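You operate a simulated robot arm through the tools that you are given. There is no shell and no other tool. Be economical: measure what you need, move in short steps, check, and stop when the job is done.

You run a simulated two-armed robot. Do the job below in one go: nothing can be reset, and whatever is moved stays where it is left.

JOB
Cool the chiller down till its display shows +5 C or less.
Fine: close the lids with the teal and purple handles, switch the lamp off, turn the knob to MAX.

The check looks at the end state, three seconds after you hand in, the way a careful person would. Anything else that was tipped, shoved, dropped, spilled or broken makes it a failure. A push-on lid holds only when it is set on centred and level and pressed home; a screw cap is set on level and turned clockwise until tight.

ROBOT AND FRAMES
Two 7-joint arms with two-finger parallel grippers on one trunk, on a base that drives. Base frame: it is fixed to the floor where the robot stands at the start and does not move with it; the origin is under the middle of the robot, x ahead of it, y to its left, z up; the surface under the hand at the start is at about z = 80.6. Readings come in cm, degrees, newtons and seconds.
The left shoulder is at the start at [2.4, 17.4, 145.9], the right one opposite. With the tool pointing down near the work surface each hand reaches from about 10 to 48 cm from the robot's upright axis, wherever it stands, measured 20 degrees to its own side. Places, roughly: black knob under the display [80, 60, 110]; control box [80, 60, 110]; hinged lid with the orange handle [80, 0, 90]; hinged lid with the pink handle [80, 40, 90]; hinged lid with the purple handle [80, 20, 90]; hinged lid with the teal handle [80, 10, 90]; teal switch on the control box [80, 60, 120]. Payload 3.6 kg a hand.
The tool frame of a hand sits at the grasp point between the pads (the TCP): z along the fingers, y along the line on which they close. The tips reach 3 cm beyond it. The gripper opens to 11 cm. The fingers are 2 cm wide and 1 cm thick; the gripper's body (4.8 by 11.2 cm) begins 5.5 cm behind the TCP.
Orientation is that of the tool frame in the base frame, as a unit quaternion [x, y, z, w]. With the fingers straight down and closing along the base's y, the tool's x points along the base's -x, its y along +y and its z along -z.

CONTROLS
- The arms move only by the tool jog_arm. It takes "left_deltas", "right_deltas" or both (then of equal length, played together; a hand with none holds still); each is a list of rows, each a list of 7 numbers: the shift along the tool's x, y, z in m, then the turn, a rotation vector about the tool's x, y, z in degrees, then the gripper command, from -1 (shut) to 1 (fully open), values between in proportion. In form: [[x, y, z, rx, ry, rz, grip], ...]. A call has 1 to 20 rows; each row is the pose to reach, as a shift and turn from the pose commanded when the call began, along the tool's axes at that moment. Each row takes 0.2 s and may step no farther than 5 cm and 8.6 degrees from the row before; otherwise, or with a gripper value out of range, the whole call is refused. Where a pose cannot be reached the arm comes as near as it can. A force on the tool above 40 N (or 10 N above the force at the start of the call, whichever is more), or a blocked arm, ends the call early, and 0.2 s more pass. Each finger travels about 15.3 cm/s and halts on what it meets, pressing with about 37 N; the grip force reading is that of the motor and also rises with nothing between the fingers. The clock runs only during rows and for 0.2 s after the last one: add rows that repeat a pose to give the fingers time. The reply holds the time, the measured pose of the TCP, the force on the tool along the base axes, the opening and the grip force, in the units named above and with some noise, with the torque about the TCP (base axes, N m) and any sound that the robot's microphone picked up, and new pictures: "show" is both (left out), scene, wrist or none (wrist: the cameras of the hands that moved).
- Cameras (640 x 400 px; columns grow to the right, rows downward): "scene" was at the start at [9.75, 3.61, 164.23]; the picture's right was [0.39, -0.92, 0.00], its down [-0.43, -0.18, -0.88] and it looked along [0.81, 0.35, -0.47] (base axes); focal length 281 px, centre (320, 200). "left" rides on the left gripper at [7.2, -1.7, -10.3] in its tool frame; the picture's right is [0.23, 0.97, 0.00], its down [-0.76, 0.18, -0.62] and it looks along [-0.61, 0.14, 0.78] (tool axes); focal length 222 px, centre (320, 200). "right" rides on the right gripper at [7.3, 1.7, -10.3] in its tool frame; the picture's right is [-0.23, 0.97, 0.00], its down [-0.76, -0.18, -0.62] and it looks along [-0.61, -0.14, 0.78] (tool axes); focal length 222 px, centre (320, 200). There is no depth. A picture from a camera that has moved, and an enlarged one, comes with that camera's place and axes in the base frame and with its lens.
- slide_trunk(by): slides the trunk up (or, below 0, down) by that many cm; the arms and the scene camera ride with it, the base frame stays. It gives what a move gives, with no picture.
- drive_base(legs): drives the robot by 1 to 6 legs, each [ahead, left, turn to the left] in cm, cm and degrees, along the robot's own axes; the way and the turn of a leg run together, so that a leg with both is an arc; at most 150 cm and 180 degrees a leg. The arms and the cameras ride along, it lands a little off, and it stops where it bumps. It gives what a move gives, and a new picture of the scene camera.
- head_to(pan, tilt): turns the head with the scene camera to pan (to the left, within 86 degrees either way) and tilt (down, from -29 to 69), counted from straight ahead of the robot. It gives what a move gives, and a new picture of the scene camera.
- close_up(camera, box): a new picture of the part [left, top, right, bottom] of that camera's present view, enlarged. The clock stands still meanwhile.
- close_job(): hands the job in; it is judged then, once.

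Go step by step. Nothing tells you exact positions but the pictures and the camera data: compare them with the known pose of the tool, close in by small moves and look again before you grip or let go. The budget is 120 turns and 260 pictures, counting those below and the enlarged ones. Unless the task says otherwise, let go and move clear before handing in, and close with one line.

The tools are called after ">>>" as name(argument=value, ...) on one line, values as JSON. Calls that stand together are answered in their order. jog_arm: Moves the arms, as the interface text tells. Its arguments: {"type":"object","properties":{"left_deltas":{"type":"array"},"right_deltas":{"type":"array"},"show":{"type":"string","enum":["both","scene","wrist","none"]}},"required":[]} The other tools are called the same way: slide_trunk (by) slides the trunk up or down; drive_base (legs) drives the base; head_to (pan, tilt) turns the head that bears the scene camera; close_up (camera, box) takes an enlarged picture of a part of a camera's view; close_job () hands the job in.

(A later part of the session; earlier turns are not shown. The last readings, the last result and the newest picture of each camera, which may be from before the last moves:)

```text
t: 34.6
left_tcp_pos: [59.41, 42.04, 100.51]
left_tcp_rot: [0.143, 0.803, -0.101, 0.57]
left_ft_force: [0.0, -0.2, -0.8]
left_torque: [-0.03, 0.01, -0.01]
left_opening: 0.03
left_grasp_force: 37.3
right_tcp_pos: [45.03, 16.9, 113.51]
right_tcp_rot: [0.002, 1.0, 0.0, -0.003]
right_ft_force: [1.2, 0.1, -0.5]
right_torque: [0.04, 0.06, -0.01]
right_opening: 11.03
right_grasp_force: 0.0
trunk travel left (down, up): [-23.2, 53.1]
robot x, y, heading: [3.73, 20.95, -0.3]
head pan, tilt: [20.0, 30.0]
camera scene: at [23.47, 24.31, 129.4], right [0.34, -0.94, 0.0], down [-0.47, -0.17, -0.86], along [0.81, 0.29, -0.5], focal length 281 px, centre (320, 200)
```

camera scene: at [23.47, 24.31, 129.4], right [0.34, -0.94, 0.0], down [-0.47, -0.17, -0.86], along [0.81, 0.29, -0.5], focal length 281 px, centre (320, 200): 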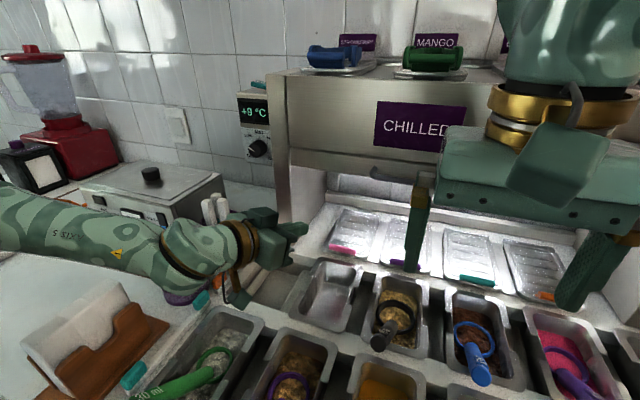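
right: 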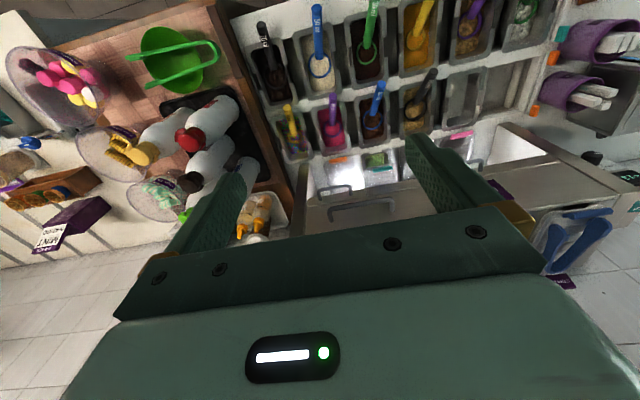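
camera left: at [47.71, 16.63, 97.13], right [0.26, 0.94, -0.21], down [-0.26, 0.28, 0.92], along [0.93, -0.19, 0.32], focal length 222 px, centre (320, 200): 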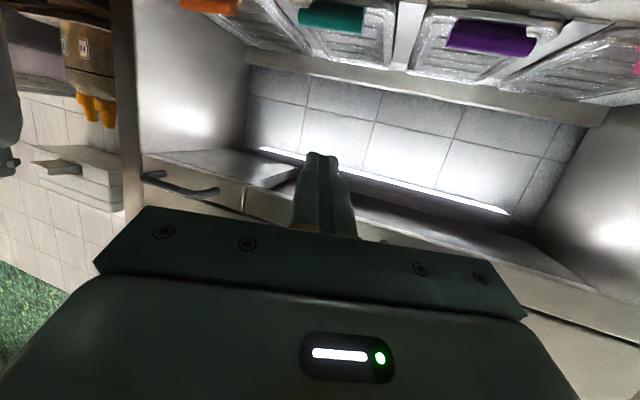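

All four lids now lie flat and the display has dropped to +9 °C. I'll raise the trunk to work on the control box and take a close look.

>>> slide_trunk(by=16)

>>> head_to(pan=28, tilt=30)

>>> close_up(camera="scene", box=[250, 70, 410, 170])

```text
t: 36.4
left_tcp_pos: [59.29, 42.0, 116.66]
left_tcp_rot: [0.143, 0.802, -0.101, 0.571]
left_ft_force: [0.0, 0.4, 0.0]
left_torque: [-0.01, 0.0, -0.05]
left_opening: 0.0
left_grasp_force: 37.1
right_tcp_pos: [44.93, 17.04, 129.53]
right_tcp_rot: [0.001, 1.0, 0.0, -0.003]
right_ft_force: [-0.9, -0.6, 0.4]
right_torque: [-0.02, 0.03, 0.0]
right_opening: 11.02
right_grasp_force: 0.1
trunk travel left (down, up): [-39.2, 37.1]
robot x, y, heading: [3.61, 20.97, -0.2]
head pan, tilt: [20.0, 30.0]
```

```text
t: 37.1
left_tcp_pos: [59.33, 42.04, 116.59]
left_tcp_rot: [0.142, 0.802, -0.1, 0.571]
left_ft_force: [0.5, -0.3, -0.3]
left_torque: [0.02, 0.06, 0.0]
left_opening: 0.0
left_grasp_force: 37.9
right_tcp_pos: [45.06, 16.96, 129.63]
right_tcp_rot: [0.001, 1.0, 0.0, -0.001]
right_ft_force: [0.4, 0.0, 0.4]
right_torque: [0.01, 0.06, -0.04]
right_opening: 11.02
right_grasp_force: 0.1
trunk travel left (down, up): [-39.2, 37.1]
robot x, y, heading: [4.07, 21.23, 0.1]
head pan, tilt: [28.0, 30.0]
camera scene: at [16.41, 25.46, 145.76], right [0.47, -0.88, 0.0], down [-0.44, -0.23, -0.87], along [0.77, 0.4, -0.5], focal length 281 px, centre (320, 200)
```

scene: 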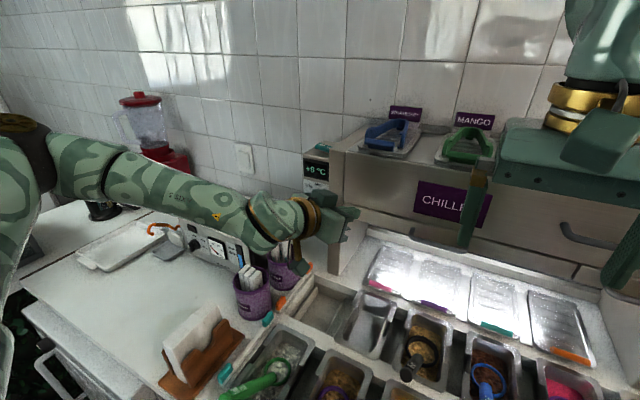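

```text
4.00 times, centred on (330, 120) of scene
camera zoom: at [16.41, 25.46, 145.76], right [0.47, -0.88, 0.0], down [-0.44, -0.23, -0.87], along [0.77, 0.4, -0.5], focal length 1124 px, centre (280, 520)
```

zoom: 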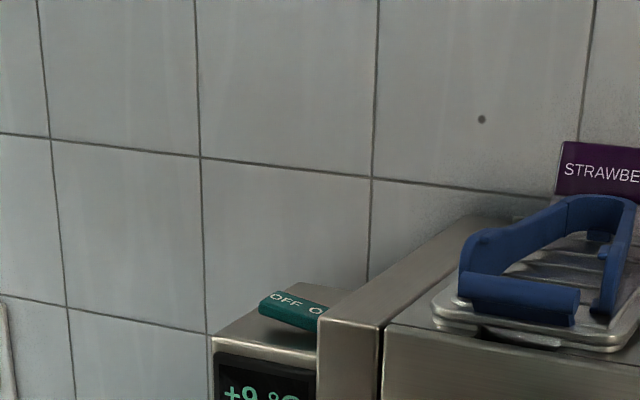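

Display is +9 °C and the lamp's rocker (OFF left, ON right) is on top of the box with its OFF end raised. I'll bring the left hand above and in front of the box to look at the switch, keeping high over the straw cups.

>>> jog_arm(left_deltas=[[-0.03, 0.01, -0.01, 0, 0, 0, -1], [-0.06, 0.03, -0.02, -3, 3, -1, -1], [-0.09, 0.06, -0.03, -7, 6, -2.5, -1], [-0.11, 0.1, -0.031, -11, 9, -4, -1], [-0.11, 0.14, -0.031, -15, 12, -5.5, -1], [-0.11, 0.173, -0.031, -18.8, 15, -6.84, -1], [-0.11, 0.173, -0.031, -18.8, 15, -6.84, -1]])

```text
t: 38.7
left_tcp_pos: [65.99, 58.3, 128.11]
left_tcp_rot: [0.012, 0.882, 0.017, 0.47]
left_ft_force: [-0.6, 0.6, -0.3]
left_torque: [0.02, 0.01, 0.02]
left_opening: 0.0
left_grasp_force: 36.7
right_tcp_pos: [44.88, 17.04, 129.75]
right_tcp_rot: [0.002, 1.0, 0.0, -0.002]
right_ft_force: [0.0, 0.0, -0.1]
right_torque: [-0.01, 0.04, 0.02]
right_opening: 10.99
right_grasp_force: 0.1
trunk travel left (down, up): [-39.2, 37.1]
robot x, y, heading: [3.63, 21.23, -0.2]
head pan, tilt: [28.0, 30.0]
camera scene: at [16.38, 25.49, 145.76], right [0.47, -0.88, 0.0], down [-0.44, -0.23, -0.87], along [0.77, 0.41, -0.5], focal length 281 px, centre (320, 200)
camera left: at [53.31, 56.7, 127.71], right [-0.12, 0.98, -0.15], down [-0.09, 0.14, 0.99], along [0.99, 0.13, 0.07], focal length 222 px, centre (320, 200)
```

scene: 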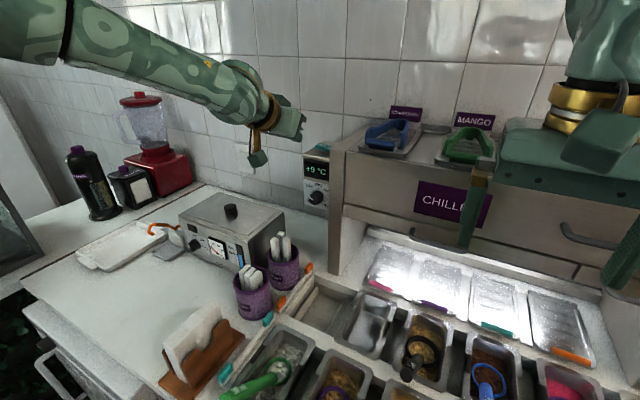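
left: 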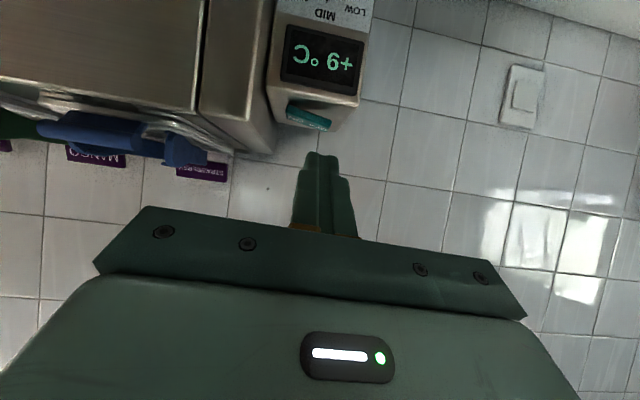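

>>> close_up(camera="scene", box=[290, 130, 350, 220])

>>> close_up(camera="left", box=[240, 0, 400, 140])

```text
4.44 times, centred on (320, 175) of scene
camera zoom: at [16.38, 25.49, 145.76], right [0.47, -0.88, 0.0], down [-0.44, -0.23, -0.87], along [0.77, 0.41, -0.5], focal length 1249 px, centre (320, 311)
```

zoom: 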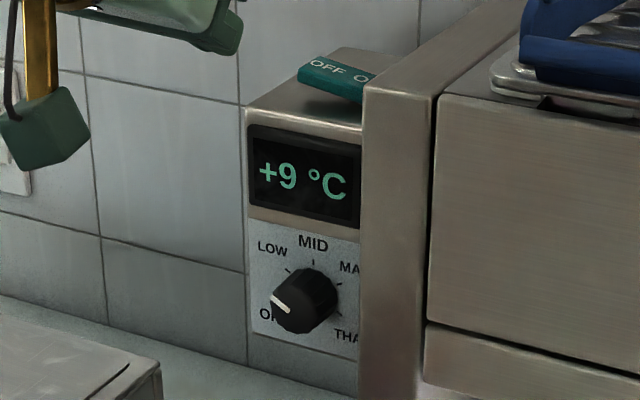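

```text
2.86 times, centred on (320, 70) of left
camera zoom: at [53.31, 56.7, 127.71], right [-0.12, 0.98, -0.15], down [-0.09, 0.14, 0.99], along [0.99, 0.13, 0.07], focal length 635 px, centre (320, 571)
```

zoom: 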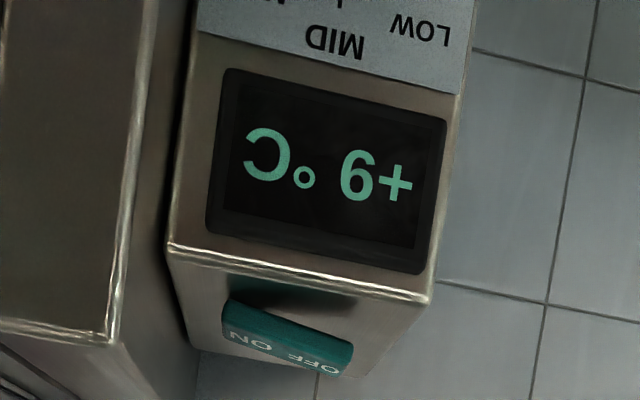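

The dial reads OFF → LOW → MID → MAX → THAW, so MAX is about 50° right of top and must not be overshot. The OFF end of the lamp rocker is near (80.2, 59.2, 121); I'll place the fingertip over it.

>>> jog_arm(left_deltas=[[-0.011, 0.004, 0.038, 0, 0, 0, -1], [-0.023, 0.008, 0.076, 0, 0, 0, -1], [-0.035, 0.011, 0.113, 0, 0, 0, -1], [-0.035, 0.011, 0.113, 0, 0, 0, -1]])

>>> close_up(camera="scene", box=[270, 90, 370, 220])

>>> close_up(camera="left", box=[220, 40, 420, 240])

```text
t: 39.7
left_tcp_pos: [77.27, 59.11, 124.77]
left_tcp_rot: [0.012, 0.882, 0.017, 0.471]
left_ft_force: [-0.6, -0.2, -0.5]
left_torque: [0.01, -0.01, -0.01]
left_opening: 0.02
left_grasp_force: 36.8
right_tcp_pos: [44.86, 16.95, 129.67]
right_tcp_rot: [0.001, 1.0, 0.001, -0.002]
right_ft_force: [1.0, 0.7, 1.0]
right_torque: [0.01, -0.04, 0.02]
right_opening: 11.02
right_grasp_force: 0.0
trunk travel left (down, up): [-39.2, 37.1]
robot x, y, heading: [3.59, 21.27, -0.3]
head pan, tilt: [28.0, 30.0]
camera scene: at [16.31, 25.48, 145.77], right [0.47, -0.88, 0.0], down [-0.44, -0.23, -0.87], along [0.77, 0.41, -0.5], focal length 281 px, centre (320, 200)
camera left: at [64.61, 57.61, 124.33], right [-0.12, 0.98, -0.15], down [-0.09, 0.14, 0.99], along [0.99, 0.13, 0.07], focal length 222 px, centre (320, 200)
```

scene: 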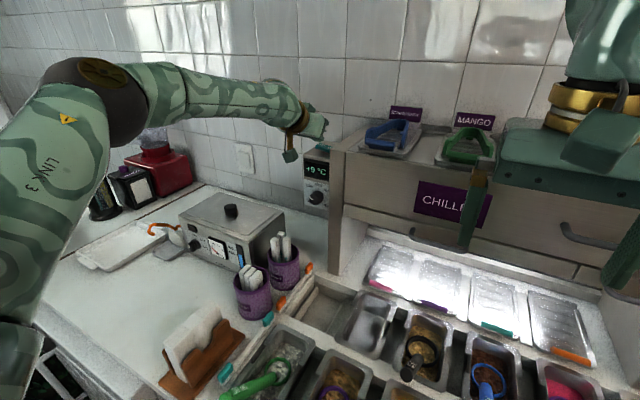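
left: 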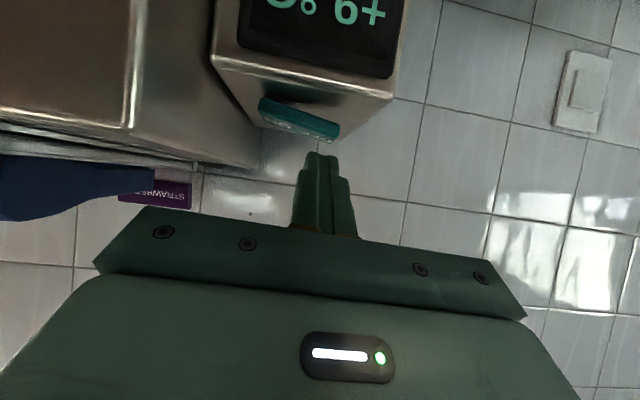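

```text
3.08 times, centred on (320, 155) of scene
camera zoom: at [16.31, 25.48, 145.77], right [0.47, -0.88, 0.0], down [-0.44, -0.23, -0.87], along [0.77, 0.41, -0.5], focal length 865 px, centre (320, 338)
```

zoom: 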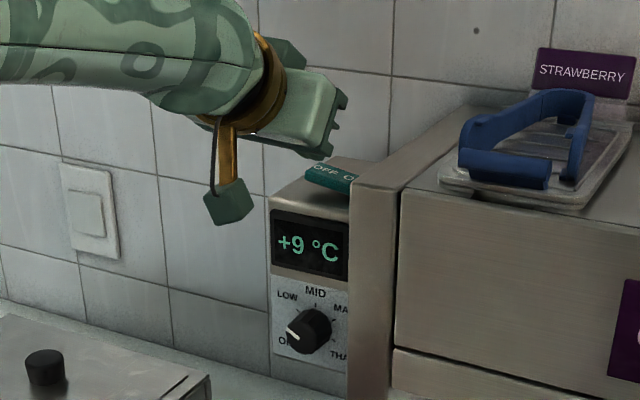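

```text
2.00 times, centred on (320, 140) of left
camera zoom: at [64.61, 57.61, 124.33], right [-0.12, 0.98, -0.15], down [-0.09, 0.14, 0.99], along [0.99, 0.13, 0.07], focal length 444 px, centre (320, 320)
```

zoom: 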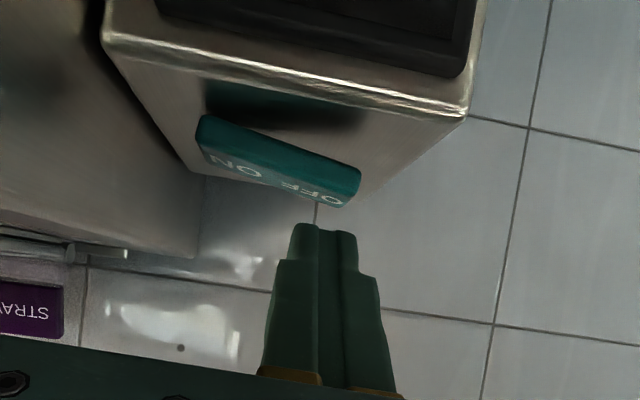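

The tip is over the OFF end. I'll press down in small steps.

>>> jog_arm(left_deltas=[[0.006, 0.007, 0.004, 0, 0, 0, -1], [0.0125, 0.007, 0.0084, 0, 0, 0, -1], [0.0166, 0.007, 0.0112, 0, 0, 0, -1], [0.0208, 0.007, 0.014, 0, 0, 0, -1], [0.0249, 0.007, 0.0168, 0, 0, 0, -1], [0.029, 0.007, 0.0196, 0, 0, 0, -1], [0.029, 0.007, 0.0196, 0, 0, 0, -1]], show="wrist")

>>> close_up(camera="left", box=[220, 40, 420, 240])

```text
t: 40.9
left_tcp_pos: [77.1, 59.99, 123.17]
left_tcp_rot: [0.009, 0.877, 0.016, 0.48]
left_ft_force: [-6.3, -1.4, 8.7]
left_torque: [-0.12, -0.03, -0.07]
left_opening: 0.0
left_grasp_force: 37.3
right_tcp_pos: [44.71, 16.95, 129.68]
right_tcp_rot: [0.002, 1.0, 0.0, -0.002]
right_ft_force: [0.7, -0.8, -0.6]
right_torque: [-0.01, 0.02, 0.0]
right_opening: 10.98
right_grasp_force: 0.1
trunk travel left (down, up): [-39.2, 37.1]
robot x, y, heading: [3.92, 21.31, 0.1]
head pan, tilt: [28.0, 30.0]
heard: click
stopped in row 5 (left hand): the force on the tool passed its limit at 44 N (the readings are from after the stop); the commanded pose is now the measured one
camera left: at [64.52, 58.35, 122.51], right [-0.12, 0.98, -0.16], down [-0.12, 0.14, 0.98], along [0.99, 0.14, 0.1], focal length 222 px, centre (320, 200)
```

left: 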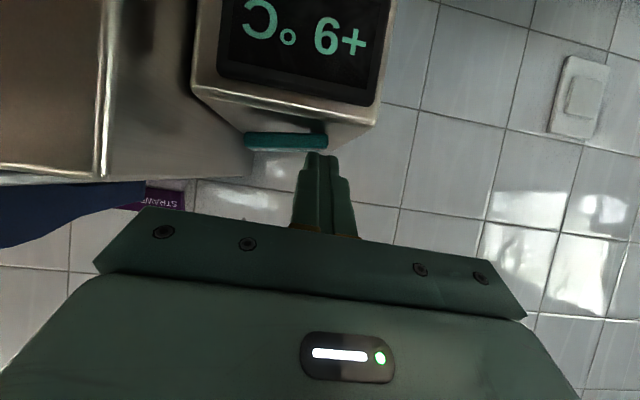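

```text
2.00 times, centred on (320, 140) of left
camera zoom: at [64.52, 58.35, 122.51], right [-0.12, 0.98, -0.16], down [-0.12, 0.14, 0.98], along [0.99, 0.14, 0.1], focal length 444 px, centre (320, 320)
```

zoom: 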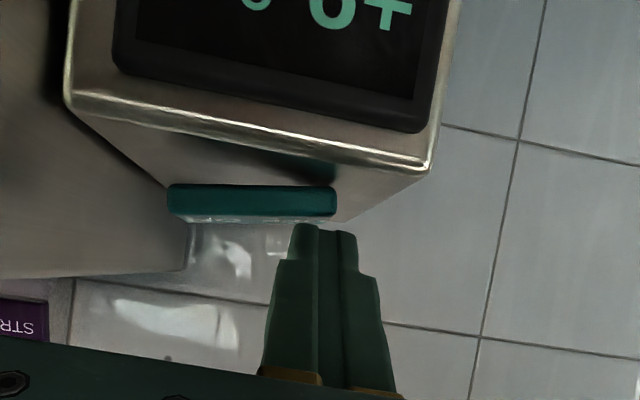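

A click, and the rocker has flipped. I'll back off, roll the hand (camera toward the left/up, away from the straws), and check the lamp and display.

>>> jog_arm(left_deltas=[[-0.025, 0, -0.016, 0, 0, 0, -1], [0.01, -0.01, -0.05, 0, 0, 0, -1], [0.04, -0.02, -0.09, 0, 0, 0, -1], [0.072, -0.03, -0.132, 0, 0, 0, -1], [0.072, -0.03, -0.132, 0, 0, 8, -1], [0.072, -0.03, -0.132, 0, 0, 16, -1], [0.072, -0.03, -0.132, 0, 0, 24, -1], [0.072, -0.03, -0.132, 0, 0, 32, -1], [0.072, -0.03, -0.132, 0, 0, 40, -1], [0.072, -0.03, -0.132, 0, 0, 48, -1], [0.072, -0.03, -0.132, 0, 0, 56, -1], [0.072, -0.03, -0.132, 0, 0, 64, -1], [0.072, -0.03, -0.132, 0, 0, 72, -1], [0.072, -0.03, -0.132, 0, 0, 80, -1], [0.072, -0.03, -0.132, 0, 0, 88, -1], [0.072, -0.03, -0.132, 0, 0, 90, -1]])

>>> close_up(camera="scene", box=[290, 130, 350, 220])

```text
refused: row 3 steps farther than a row can; nothing moved
```

```text
4.44 times, centred on (320, 175) of scene
camera zoom: at [16.18, 25.42, 145.77], right [0.47, -0.88, 0.0], down [-0.44, -0.23, -0.87], along [0.77, 0.41, -0.5], focal length 1249 px, centre (320, 311)
```

zoom: 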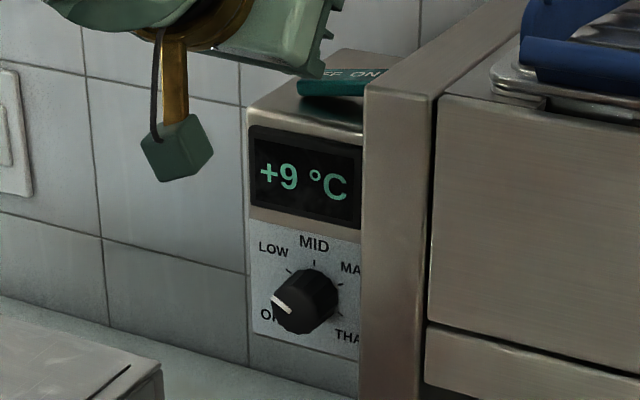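

One step was too long; I'll resend with smaller ones.

>>> jog_arm(left_deltas=[[-0.025, 0, -0.016, 0, 0, 0, -1], [0.0, -0.01, -0.045, 0, 0, 0, -1], [0.02, -0.018, -0.08, 0, 0, 0, -1], [0.045, -0.024, -0.11, 0, 0, 0, -1], [0.072, -0.03, -0.132, 0, 0, 0, -1], [0.072, -0.03, -0.132, 0, 0, 8, -1], [0.072, -0.03, -0.132, 0, 0, 16, -1], [0.072, -0.03, -0.132, 0, 0, 24, -1], [0.072, -0.03, -0.132, 0, 0, 32, -1], [0.072, -0.03, -0.132, 0, 0, 40, -1], [0.072, -0.03, -0.132, 0, 0, 48, -1], [0.072, -0.03, -0.132, 0, 0, 56, -1], [0.072, -0.03, -0.132, 0, 0, 64, -1], [0.072, -0.03, -0.132, 0, 0, 72, -1], [0.072, -0.03, -0.132, 0, 0, 80, -1], [0.072, -0.03, -0.132, 0, 0, 88, -1], [0.072, -0.03, -0.132, 0, 0, 90, -1]])

>>> close_up(camera="scene", box=[290, 130, 350, 220])

```text
t: 44.5
left_tcp_pos: [62.35, 57.13, 123.8]
left_tcp_rot: [0.629, 0.613, 0.35, 0.326]
left_ft_force: [-0.2, 0.9, 0.4]
left_torque: [0.02, 0.01, 0.0]
left_opening: 0.02
left_grasp_force: 37.5
right_tcp_pos: [45.01, 17.07, 129.63]
right_tcp_rot: [0.001, 1.0, 0.0, -0.002]
right_ft_force: [0.6, 0.3, -0.3]
right_torque: [0.01, 0.01, -0.03]
right_opening: 10.99
right_grasp_force: 0.1
trunk travel left (down, up): [-39.2, 37.1]
robot x, y, heading: [4.01, 21.54, -0.4]
head pan, tilt: [28.0, 30.0]
camera scene: at [16.42, 25.5, 145.76], right [0.47, -0.88, 0.0], down [-0.44, -0.23, -0.87], along [0.77, 0.41, -0.5], focal length 281 px, centre (320, 200)
camera left: at [52.69, 64.2, 128.3], right [0.53, 0.19, 0.83], down [-0.43, -0.78, 0.46], along [0.73, -0.6, -0.33], focal length 222 px, centre (320, 200)
```

scene: 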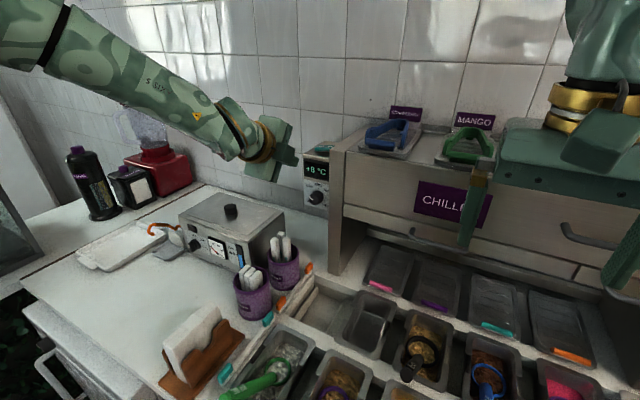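
left: 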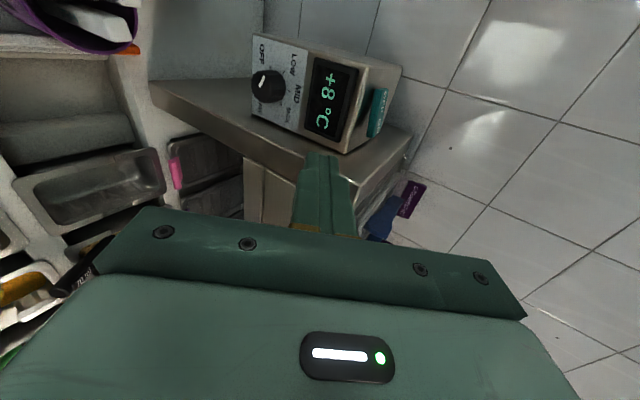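

```text
4.44 times, centred on (320, 175) of scene
camera zoom: at [16.42, 25.5, 145.76], right [0.47, -0.88, 0.0], down [-0.44, -0.23, -0.87], along [0.77, 0.41, -0.5], focal length 1249 px, centre (320, 311)
```

zoom: 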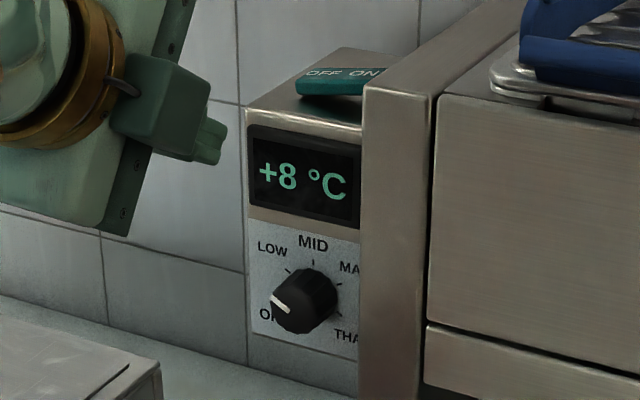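

The lamp is off and the display reads +8 °C. Now the knob; I'll take a close look at its dial.

>>> close_up(camera="left", box=[220, 20, 420, 160])

```text
2.86 times, centred on (320, 90) of left
camera zoom: at [52.69, 64.2, 128.3], right [0.53, 0.19, 0.83], down [-0.43, -0.78, 0.46], along [0.73, -0.6, -0.33], focal length 635 px, centre (320, 514)
```

zoom: 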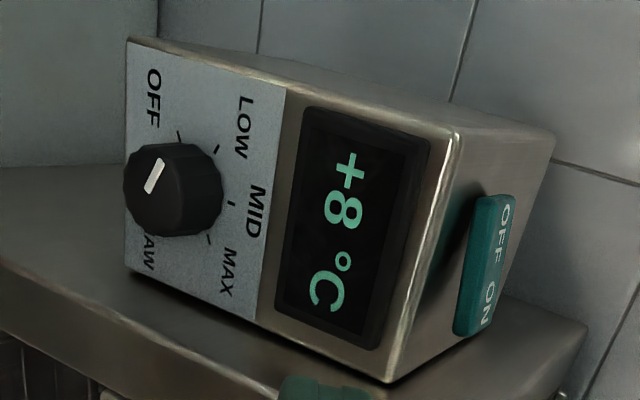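

Knob estimate: centre about (74.5, 57.4, 108.3), and it needs roughly 165° clockwise from OFF to MAX. I'll roll the hand so its camera is on top and the fingers close sideways, and part-open the gripper.

>>> jog_arm(left_deltas=[[0, 0, 0, 0, 0, 8, -1], [0, 0, 0, 0, 0, 16, -1], [0, 0, 0, 0, 0, 24, -1], [0, 0, 0, 0, 0, 32, -1], [0, 0, 0, 0, 0, 40, -1], [0, 0, 0, 0, 0, 48, -0.5], [0, 0, 0, 0, 0, 56, 0.15], [0, 0, 0, 0, 0, 64, 0.15], [0, 0, 0, 0, 0, 72, 0.15], [0, 0, 0, 0, 0, 80, 0.15], [0, 0, 0, 0, 0, 88, 0.15], [0, 0, 0, 0, 0, 90, 0.15], [0, 0, 0, 0, 0, 90, 0.15]])

```text
t: 47.3
left_tcp_pos: [62.26, 56.98, 123.93]
left_tcp_rot: [0.878, -0.01, 0.479, -0.017]
left_ft_force: [-0.1, -0.2, -1.2]
left_torque: [0.03, 0.02, 0.0]
left_opening: 6.31
left_grasp_force: 0.0
right_tcp_pos: [44.95, 17.05, 129.55]
right_tcp_rot: [0.002, 1.0, 0.0, -0.001]
right_ft_force: [-0.5, -0.5, -0.5]
right_torque: [-0.03, 0.01, -0.03]
right_opening: 11.0
right_grasp_force: 0.1
trunk travel left (down, up): [-39.2, 37.1]
robot x, y, heading: [3.84, 20.93, -0.1]
head pan, tilt: [28.0, 30.0]
camera scene: at [16.42, 25.48, 145.76], right [0.47, -0.88, 0.0], down [-0.44, -0.23, -0.87], along [0.77, 0.41, -0.5], focal length 281 px, centre (320, 200)
camera left: at [57.54, 58.21, 135.59], right [0.12, -0.98, 0.15], down [-0.94, -0.16, -0.31], along [0.33, -0.11, -0.94], focal length 222 px, centre (320, 200)
```

scene: 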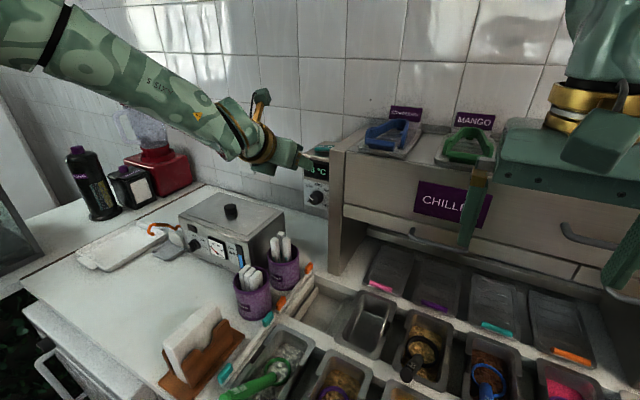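
left: 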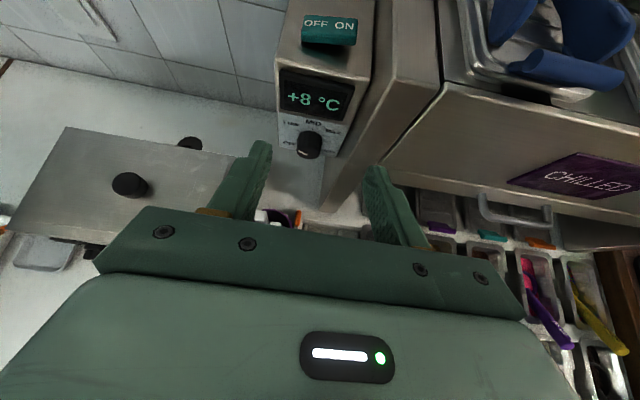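

The wrist view puts the knob face at about (74.2, 57.5, 109). I'll come down in front of it and level the hand to about 10° pitch.

>>> jog_arm(left_deltas=[[-0.021, -0.001, 0.025, 0, 5.5, 0, 0.15], [-0.042, -0.002, 0.049, 0, 11, 0, 0.15], [-0.063, -0.004, 0.073, 0, 16.5, 0, 0.15], [-0.0845, -0.005, 0.098, 0, 22, 0, 0.15], [-0.0845, -0.005, 0.098, 0, 22, 0, 0.15]])

>>> close_up(camera="left", box=[200, 60, 440, 220])

```text
t: 48.5
left_tcp_pos: [65.64, 57.74, 111.68]
left_tcp_rot: [0.77, -0.013, 0.638, -0.014]
left_ft_force: [0.4, 0.0, -0.4]
left_torque: [-0.01, 0.02, 0.02]
left_opening: 6.35
left_grasp_force: 0.0
right_tcp_pos: [44.89, 16.97, 129.63]
right_tcp_rot: [0.002, 1.0, 0.0, -0.002]
right_ft_force: [0.8, -0.4, -0.4]
right_torque: [0.01, -0.02, -0.03]
right_opening: 11.03
right_grasp_force: 0.0
trunk travel left (down, up): [-39.2, 37.1]
robot x, y, heading: [3.93, 21.4, -0.3]
head pan, tilt: [28.0, 30.0]
camera scene: at [16.34, 25.43, 145.78], right [0.47, -0.88, 0.0], down [-0.44, -0.23, -0.87], along [0.77, 0.41, -0.5], focal length 281 px, centre (320, 200)
camera left: at [56.91, 59.16, 120.71], right [0.04, -0.98, 0.19], down [-0.75, -0.15, -0.64], along [0.66, -0.12, -0.75], focal length 222 px, centre (320, 200)
```

scene: 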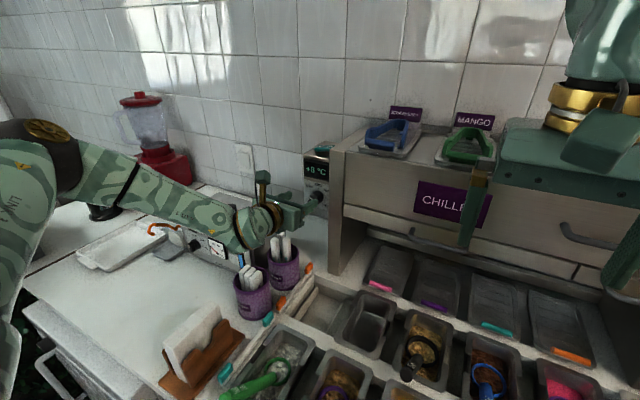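
left: 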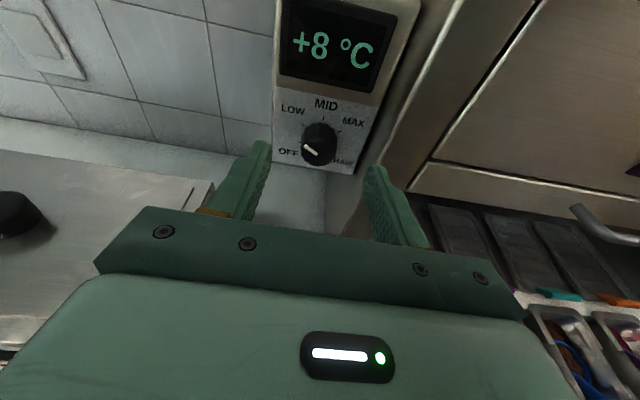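

```text
2.50 times, centred on (320, 140) of left
camera zoom: at [56.91, 59.16, 120.71], right [0.04, -0.98, 0.19], down [-0.75, -0.15, -0.64], along [0.66, -0.12, -0.75], focal length 555 px, centre (320, 350)
```

zoom: 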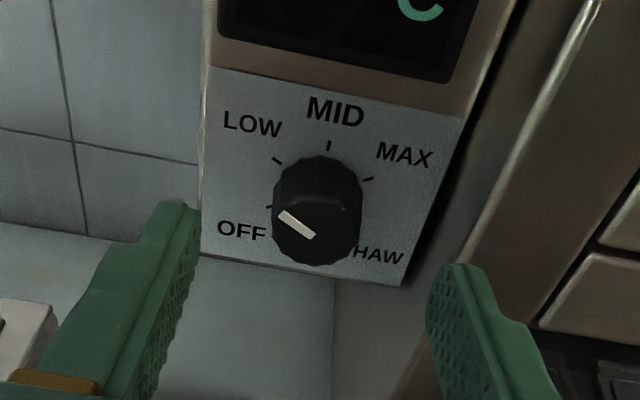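

The knob axis is at about (57.5, 108.5) in y-z with its face near x 74. I'll pre-roll −27° and advance to straddle it.

>>> jog_arm(left_deltas=[[0, 0, 0, 0, 0, -8, 0.15], [0, 0, 0, 0, 0, -16, 0.15], [0, 0, 0, 0, 0, -24, 0.15], [-0.0154, 0.0025, 0.002, 0, 0, -27, 0.15], [-0.0154, 0.0025, 0.02, 0, 0, -27, 0.15], [-0.0154, 0.0025, 0.04, 0, 0, -27, 0.15], [-0.0154, 0.0025, 0.055, 0, 0, -27, 0.15], [-0.0154, 0.0025, 0.069, 0, 0, -27, 0.15], [-0.0154, 0.0025, 0.069, 0, 0, -27, 0.15]])

>>> close_up(camera="left", box=[200, 60, 440, 220])

>>> close_up(camera="scene", box=[230, 150, 350, 270])

```text
t: 50.5
left_tcp_pos: [72.38, 57.68, 108.84]
left_tcp_rot: [0.752, 0.168, 0.623, 0.134]
left_ft_force: [-0.3, -0.3, -0.1]
left_torque: [0.01, -0.01, -0.03]
left_opening: 6.33
left_grasp_force: 0.0
right_tcp_pos: [44.91, 17.0, 129.59]
right_tcp_rot: [0.001, 1.0, -0.001, -0.001]
right_ft_force: [-0.4, -0.7, -0.3]
right_torque: [0.02, -0.02, -0.02]
right_opening: 11.0
right_grasp_force: 0.1
trunk travel left (down, up): [-39.2, 37.1]
robot x, y, heading: [3.88, 21.16, 0.1]
head pan, tilt: [28.0, 30.0]
camera scene: at [16.39, 25.52, 145.76], right [0.47, -0.88, 0.0], down [-0.44, -0.23, -0.87], along [0.77, 0.41, -0.5], focal length 281 px, centre (320, 200)
camera left: at [63.26, 62.27, 116.46], right [0.12, -0.79, 0.6], down [-0.73, -0.48, -0.49], along [0.68, -0.38, -0.63], focal length 222 px, centre (320, 200)
```

scene: 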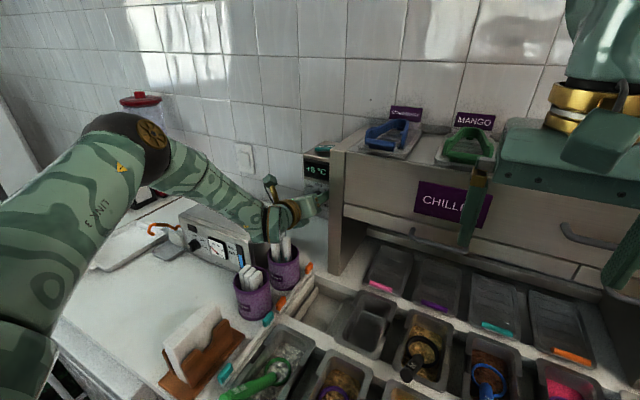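
left: 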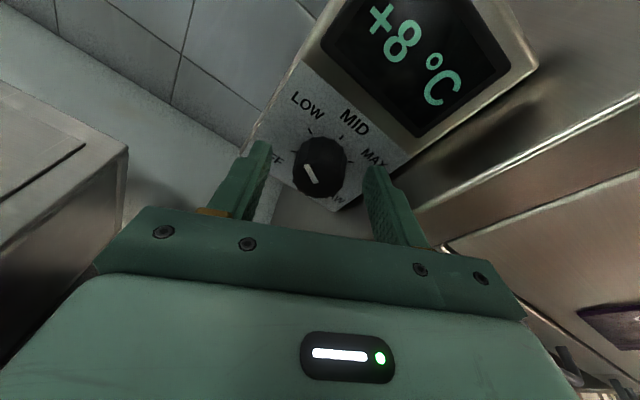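

```text
2.50 times, centred on (320, 140) of left
camera zoom: at [63.26, 62.27, 116.46], right [0.12, -0.79, 0.6], down [-0.73, -0.48, -0.49], along [0.68, -0.38, -0.63], focal length 555 px, centre (320, 350)
```

zoom: 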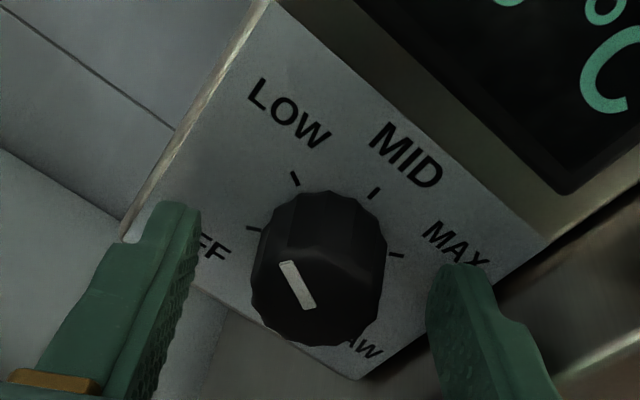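

```text
3.33 times, centred on (290, 210) of scene
camera zoom: at [16.39, 25.52, 145.76], right [0.47, -0.88, 0.0], down [-0.44, -0.23, -0.87], along [0.77, 0.41, -0.5], focal length 937 px, centre (420, 167)
```

zoom: 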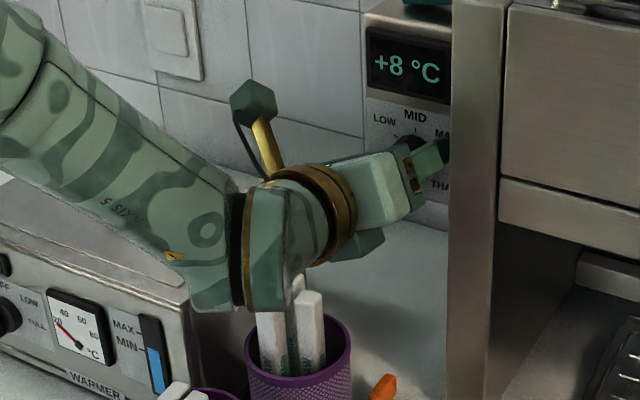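

The fingertips only just reach the knob's face. I'll advance 1.8 cm more, watching the force.

>>> jog_arm(left_deltas=[[0, 0, 0.005, 0, 0, 0, 0.15], [0, 0, 0.01, 0, 0, 0, 0.15], [0, 0.0005, 0.015, 0, 0, 0, 0.15], [0, 0.0006, 0.0183, 0, 0, 0, 0.15], [0, 0.0006, 0.0183, 0, 0, 0, 0.15]], show="wrist")

>>> close_up(camera="left", box=[200, 60, 440, 220])

```text
t: 51.7
left_tcp_pos: [72.84, 57.91, 109.18]
left_tcp_rot: [0.754, 0.167, 0.621, 0.136]
left_ft_force: [-15.8, -5.0, -11.0]
left_torque: [0.46, 0.1, -0.73]
left_opening: 6.29
left_grasp_force: 0.1
left hand out of reach, approached as far as the arm can: row 1, 2, 3, 4, 5
right_tcp_pos: [44.9, 16.95, 129.67]
right_tcp_rot: [0.001, 1.0, 0.0, -0.002]
right_ft_force: [0.5, -0.3, 1.0]
right_torque: [0.01, -0.04, 0.02]
right_opening: 10.98
right_grasp_force: 0.0
trunk travel left (down, up): [-39.2, 37.1]
robot x, y, heading: [3.83, 21.17, -0.4]
head pan, tilt: [28.0, 30.0]
camera left: at [63.89, 62.51, 116.81], right [0.12, -0.79, 0.6], down [-0.73, -0.48, -0.49], along [0.67, -0.38, -0.63], focal length 222 px, centre (320, 200)
```

left: 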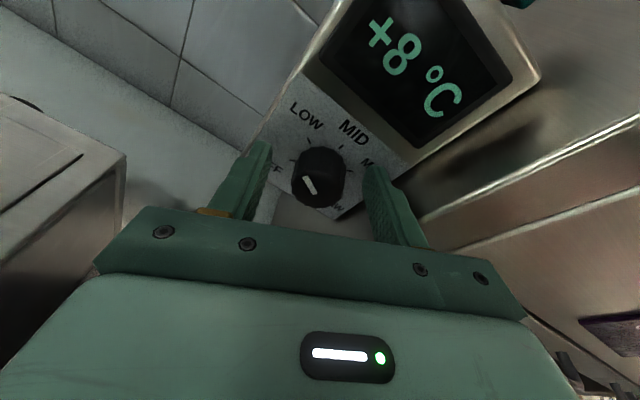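

```text
2.50 times, centred on (320, 140) of left
camera zoom: at [63.89, 62.51, 116.81], right [0.12, -0.79, 0.6], down [-0.73, -0.48, -0.49], along [0.67, -0.38, -0.63], focal length 555 px, centre (320, 350)
```

zoom: 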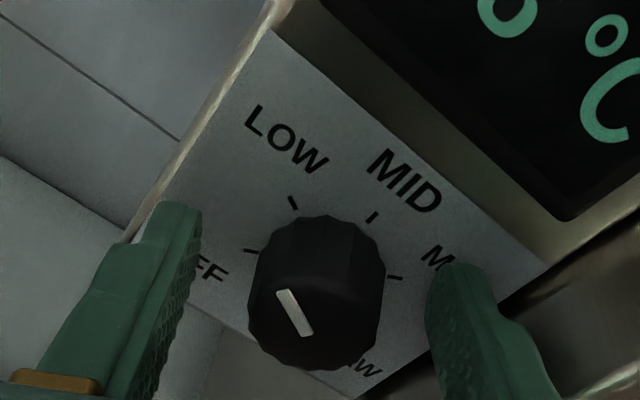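

The right fingertip has touched the faceplate, so that's full depth, and the knob is centred between the fingers. I'll ease off slightly, drop half a centimetre, and grip.

>>> jog_arm(left_deltas=[[-0.006, -0.0007, -0.002, 0, 0, 0, 0.15], [-0.006, -0.0007, -0.002, 0, 0, 0, -0.05], [-0.006, -0.0007, -0.002, 0, 0, 0, -1], [-0.006, -0.0007, -0.002, 0, 0, 0, -1], [-0.006, -0.0007, -0.002, 0, 0, 0, -1]], show="wrist")

>>> close_up(camera="left", box=[200, 60, 440, 220])

```text
t: 52.9
left_tcp_pos: [72.66, 57.84, 109.07]
left_tcp_rot: [0.75, 0.167, 0.625, 0.134]
left_ft_force: [8.9, 1.6, 10.5]
left_torque: [0.0, -0.68, -0.58]
left_opening: 3.41
left_grasp_force: 44.7
right_tcp_pos: [44.98, 17.02, 129.67]
right_tcp_rot: [0.001, 1.0, 0.0, -0.002]
right_ft_force: [-0.6, 1.3, 0.0]
right_torque: [0.02, -0.03, 0.01]
right_opening: 10.99
right_grasp_force: 0.1
trunk travel left (down, up): [-39.2, 37.1]
robot x, y, heading: [4.22, 21.23, -0.3]
head pan, tilt: [28.0, 30.0]
camera left: at [63.62, 62.31, 116.7], right [0.12, -0.79, 0.6], down [-0.72, -0.48, -0.49], along [0.68, -0.38, -0.63], focal length 222 px, centre (320, 200)
```

left: 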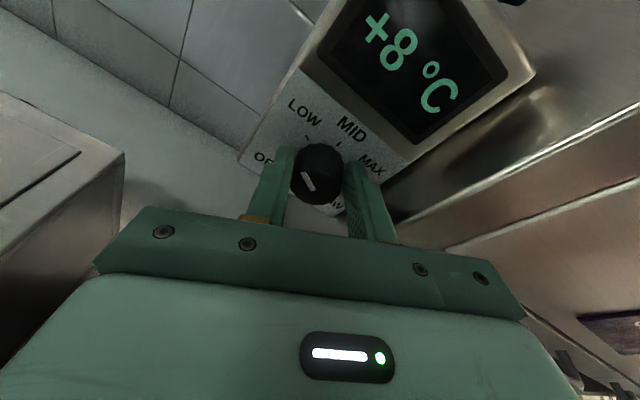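

```text
2.50 times, centred on (320, 140) of left
camera zoom: at [63.62, 62.31, 116.7], right [0.12, -0.79, 0.6], down [-0.72, -0.48, -0.49], along [0.68, -0.38, -0.63], focal length 555 px, centre (320, 350)
```

zoom: 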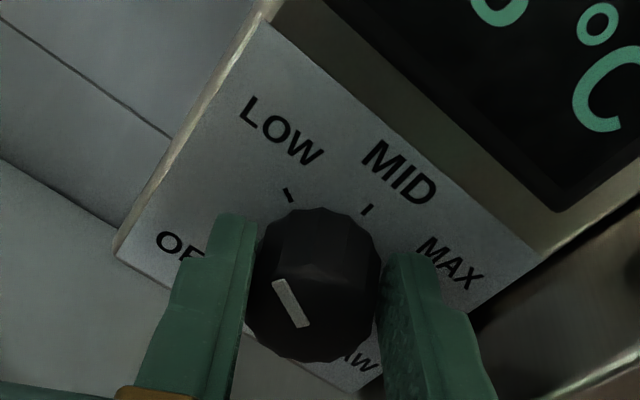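

Gripped, knob diameter about 3.4 cm. I'll turn it clockwise 55° about its own axis.

>>> jog_arm(left_deltas=[[-0.0002, 0.0005, 0, 1.3, 0.66, 7.7, -1], [-0.0005, 0.001, 0, 2.6, 1.3, 15.4, -1], [-0.001, 0.0013, 0, 3.9, 2.0, 23.1, -1], [-0.0015, 0.0016, 0, 5.2, 2.6, 30.9, -1], [-0.002, 0.0019, 0, 6.5, 3.3, 38.6, -1], [-0.0025, 0.002, 0, 7.8, 3.9, 46.3, -1], [-0.0031, 0.0022, 0, 9.1, 4.6, 54, -1], [-0.0031, 0.0022, 0, 9.1, 4.6, 54, -1]], show="wrist")

>>> close_up(camera="left", box=[200, 60, 440, 220])

```text
t: 54.3
left_tcp_pos: [72.3, 57.06, 109.03]
left_tcp_rot: [0.75, -0.096, 0.634, -0.159]
left_ft_force: [22.3, -8.0, -9.2]
left_torque: [-0.13, 0.23, -0.21]
left_opening: 3.31
left_grasp_force: 44.8
left hand out of reach, approached as far as the arm can: row 1, 2, 3, 4, 5, 6, 7
right_tcp_pos: [45.43, 16.89, 129.49]
right_tcp_rot: [0.004, 1.0, -0.001, -0.005]
right_ft_force: [-0.4, 0.3, -1.1]
right_torque: [-0.03, 0.01, 0.03]
right_opening: 10.98
right_grasp_force: 0.0
trunk travel left (down, up): [-39.2, 37.1]
robot x, y, heading: [3.99, 21.47, -0.4]
head pan, tilt: [28.0, 30.0]
stopped in row 7 (left hand): the force on the tool passed its limit at 46 N (the readings are from after the stop); the commanded pose is now the measured one
camera left: at [63.2, 54.9, 117.72], right [0.1, -0.98, -0.14], down [-0.74, 0.03, -0.67], along [0.67, 0.17, -0.72], focal length 222 px, centre (320, 200)
```

left: 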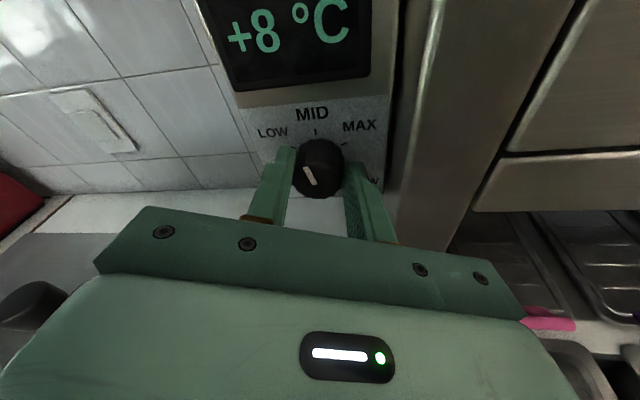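

```text
2.50 times, centred on (320, 140) of left
camera zoom: at [63.2, 54.9, 117.72], right [0.1, -0.98, -0.14], down [-0.74, 0.03, -0.67], along [0.67, 0.17, -0.72], focal length 555 px, centre (320, 350)
```

zoom: 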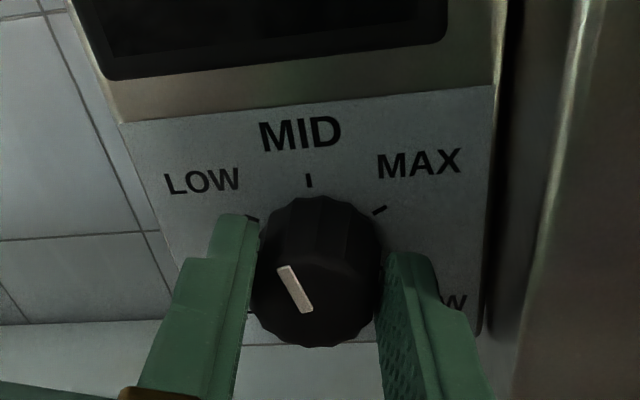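

The knob turned about 48° with the grip. I'll release, back straight off, and shift the base a little left for better reach.

>>> jog_arm(left_deltas=[[0, 0, 0, 0, 0, 0, 0.15], [0, 0, 0, 0, 0, 0, 0.15], [0, 0, -0.02, 0, 0, 0, 0.15], [0, 0, -0.05, 0, 0, 0, 0.15], [0.01, 0, -0.08, 0, 0, 0, 0.15], [0.01, 0, -0.08, 0, 0, 0, 0.15]], show="none")

>>> drive_base(legs=[[0, 8, 0], [0.5, 0, 0]])

>>> close_up(camera="scene", box=[290, 130, 410, 230])

>>> close_up(camera="left", box=[200, 40, 440, 220])

```text
t: 55.7
left_tcp_pos: [63.85, 55.67, 111.64]
left_tcp_rot: [0.75, -0.094, 0.634, -0.164]
left_ft_force: [-0.3, -0.3, 0.3]
left_torque: [-0.03, 0.02, 0.02]
left_opening: 6.36
left_grasp_force: 0.1
right_tcp_pos: [45.03, 16.96, 129.52]
right_tcp_rot: [0.004, 1.0, -0.001, -0.003]
right_ft_force: [-0.4, -0.8, 0.0]
right_torque: [0.02, -0.01, -0.01]
right_opening: 10.99
right_grasp_force: 0.1
trunk travel left (down, up): [-39.2, 37.1]
robot x, y, heading: [4.29, 21.21, -0.5]
head pan, tilt: [28.0, 30.0]
```

```text
t: 57.1
left_tcp_pos: [64.39, 63.54, 111.59]
left_tcp_rot: [0.749, -0.093, 0.635, -0.165]
left_ft_force: [-0.2, -0.3, -0.1]
left_torque: [0.01, 0.01, 0.02]
left_opening: 6.31
left_grasp_force: 0.0
right_tcp_pos: [45.38, 24.75, 129.68]
right_tcp_rot: [0.003, 1.0, 0.001, -0.002]
right_ft_force: [-0.5, 0.3, 0.6]
right_torque: [0.02, 0.0, 0.0]
right_opening: 10.98
right_grasp_force: 0.0
trunk travel left (down, up): [-39.2, 37.1]
robot x, y, heading: [4.44, 29.36, -0.1]
head pan, tilt: [28.0, 30.0]
camera scene: at [16.9, 33.25, 145.78], right [0.47, -0.88, 0.0], down [-0.44, -0.23, -0.87], along [0.77, 0.4, -0.5], focal length 281 px, centre (320, 200)
```

scene: 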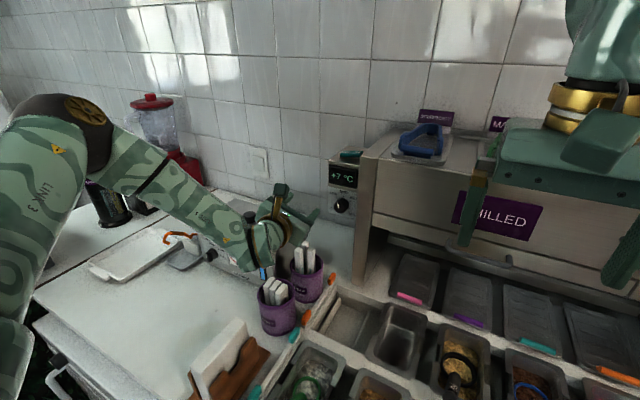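

```text
4.00 times, centred on (350, 180) of scene
camera zoom: at [16.9, 33.25, 145.78], right [0.47, -0.88, 0.0], down [-0.44, -0.23, -0.87], along [0.77, 0.4, -0.5], focal length 1124 px, centre (200, 280)
```

zoom: 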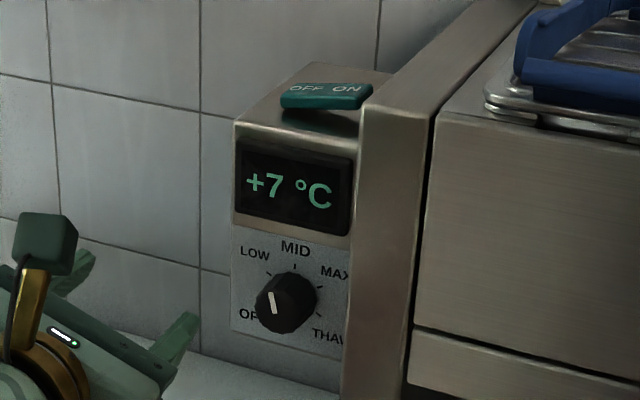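

```text
2.22 times, centred on (320, 130) of left
camera zoom: at [55.31, 61.38, 120.31], right [0.11, -0.98, -0.15], down [-0.73, 0.02, -0.68], along [0.67, 0.18, -0.72], focal length 494 px, centre (320, 356)
```

zoom: 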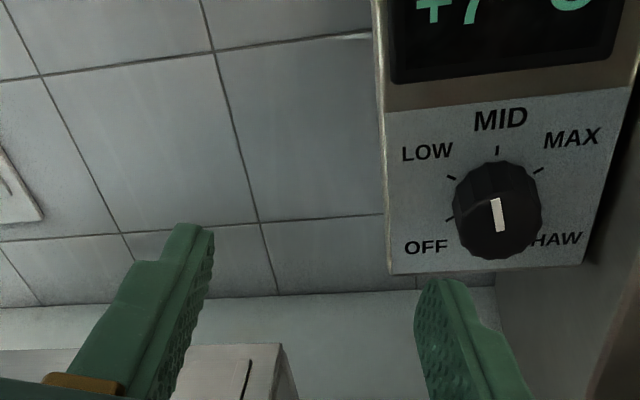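

Display is +7 °C and the pointer is now close to MID, so about 55–60° more to MAX. I'll roll back and straddle the knob again.

>>> jog_arm(left_deltas=[[-0.0005, 0.011, 0.002, -1.4, -0.4, -7.8, 0.15], [-0.001, 0.022, 0.004, -2.8, -0.8, -15.7, 0.15], [-0.0015, 0.033, 0.006, -4.2, -1.2, -23.5, 0.15], [-0.002, 0.044, 0.009, -5.6, -1.6, -31.3, 0.15], [-0.0025, 0.055, 0.011, -7, -2, -39.2, 0.15], [-0.0029, 0.0656, 0.0129, -8.4, -2.4, -47, 0.15], [0.001, 0.0667, 0.034, -8.4, -2.4, -47, 0.15], [0.005, 0.0678, 0.056, -8.4, -2.4, -47, 0.15], [0.0085, 0.0689, 0.0776, -8.4, -2.4, -47, 0.15], [0.0085, 0.0689, 0.0776, -8.4, -2.4, -47, 0.15]], show="wrist")

>>> close_up(camera="left", box=[200, 60, 440, 220])

```text
t: 59.3
left_tcp_pos: [71.59, 58.64, 109.78]
left_tcp_rot: [0.747, 0.171, 0.623, 0.155]
left_ft_force: [-0.6, -0.3, -0.3]
left_torque: [0.03, 0.02, -0.01]
left_opening: 6.33
left_grasp_force: 0.0
left hand out of reach, approached as far as the arm can: row 8, 9, 10
right_tcp_pos: [45.63, 24.89, 129.62]
right_tcp_rot: [0.002, 1.0, 0.001, -0.002]
right_ft_force: [1.1, -0.3, -0.3]
right_torque: [-0.01, 0.03, -0.01]
right_opening: 11.01
right_grasp_force: 0.1
trunk travel left (down, up): [-39.2, 37.1]
robot x, y, heading: [4.54, 29.56, -0.0]
head pan, tilt: [28.0, 30.0]
camera left: at [62.37, 63.66, 117.15], right [0.1, -0.77, 0.63], down [-0.73, -0.49, -0.48], along [0.68, -0.41, -0.61], focal length 222 px, centre (320, 200)
```

left: 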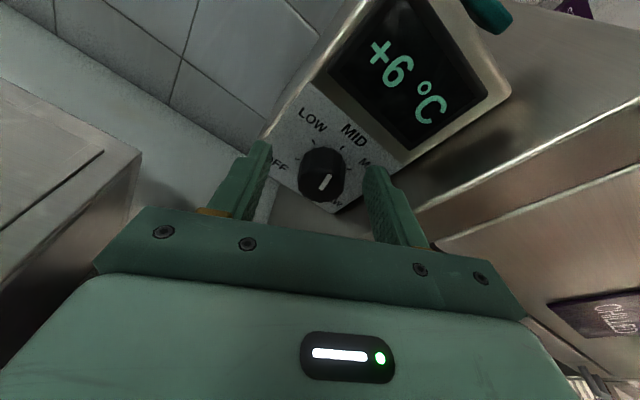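

```text
2.50 times, centred on (320, 140) of left
camera zoom: at [62.37, 63.66, 117.15], right [0.1, -0.77, 0.63], down [-0.73, -0.49, -0.48], along [0.68, -0.41, -0.61], focal length 555 px, centre (320, 350)
```

zoom: 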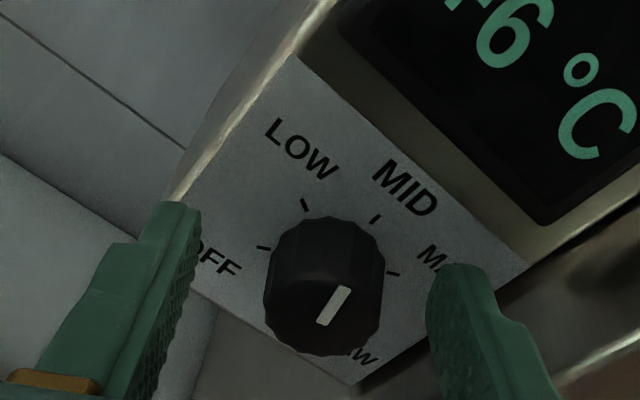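

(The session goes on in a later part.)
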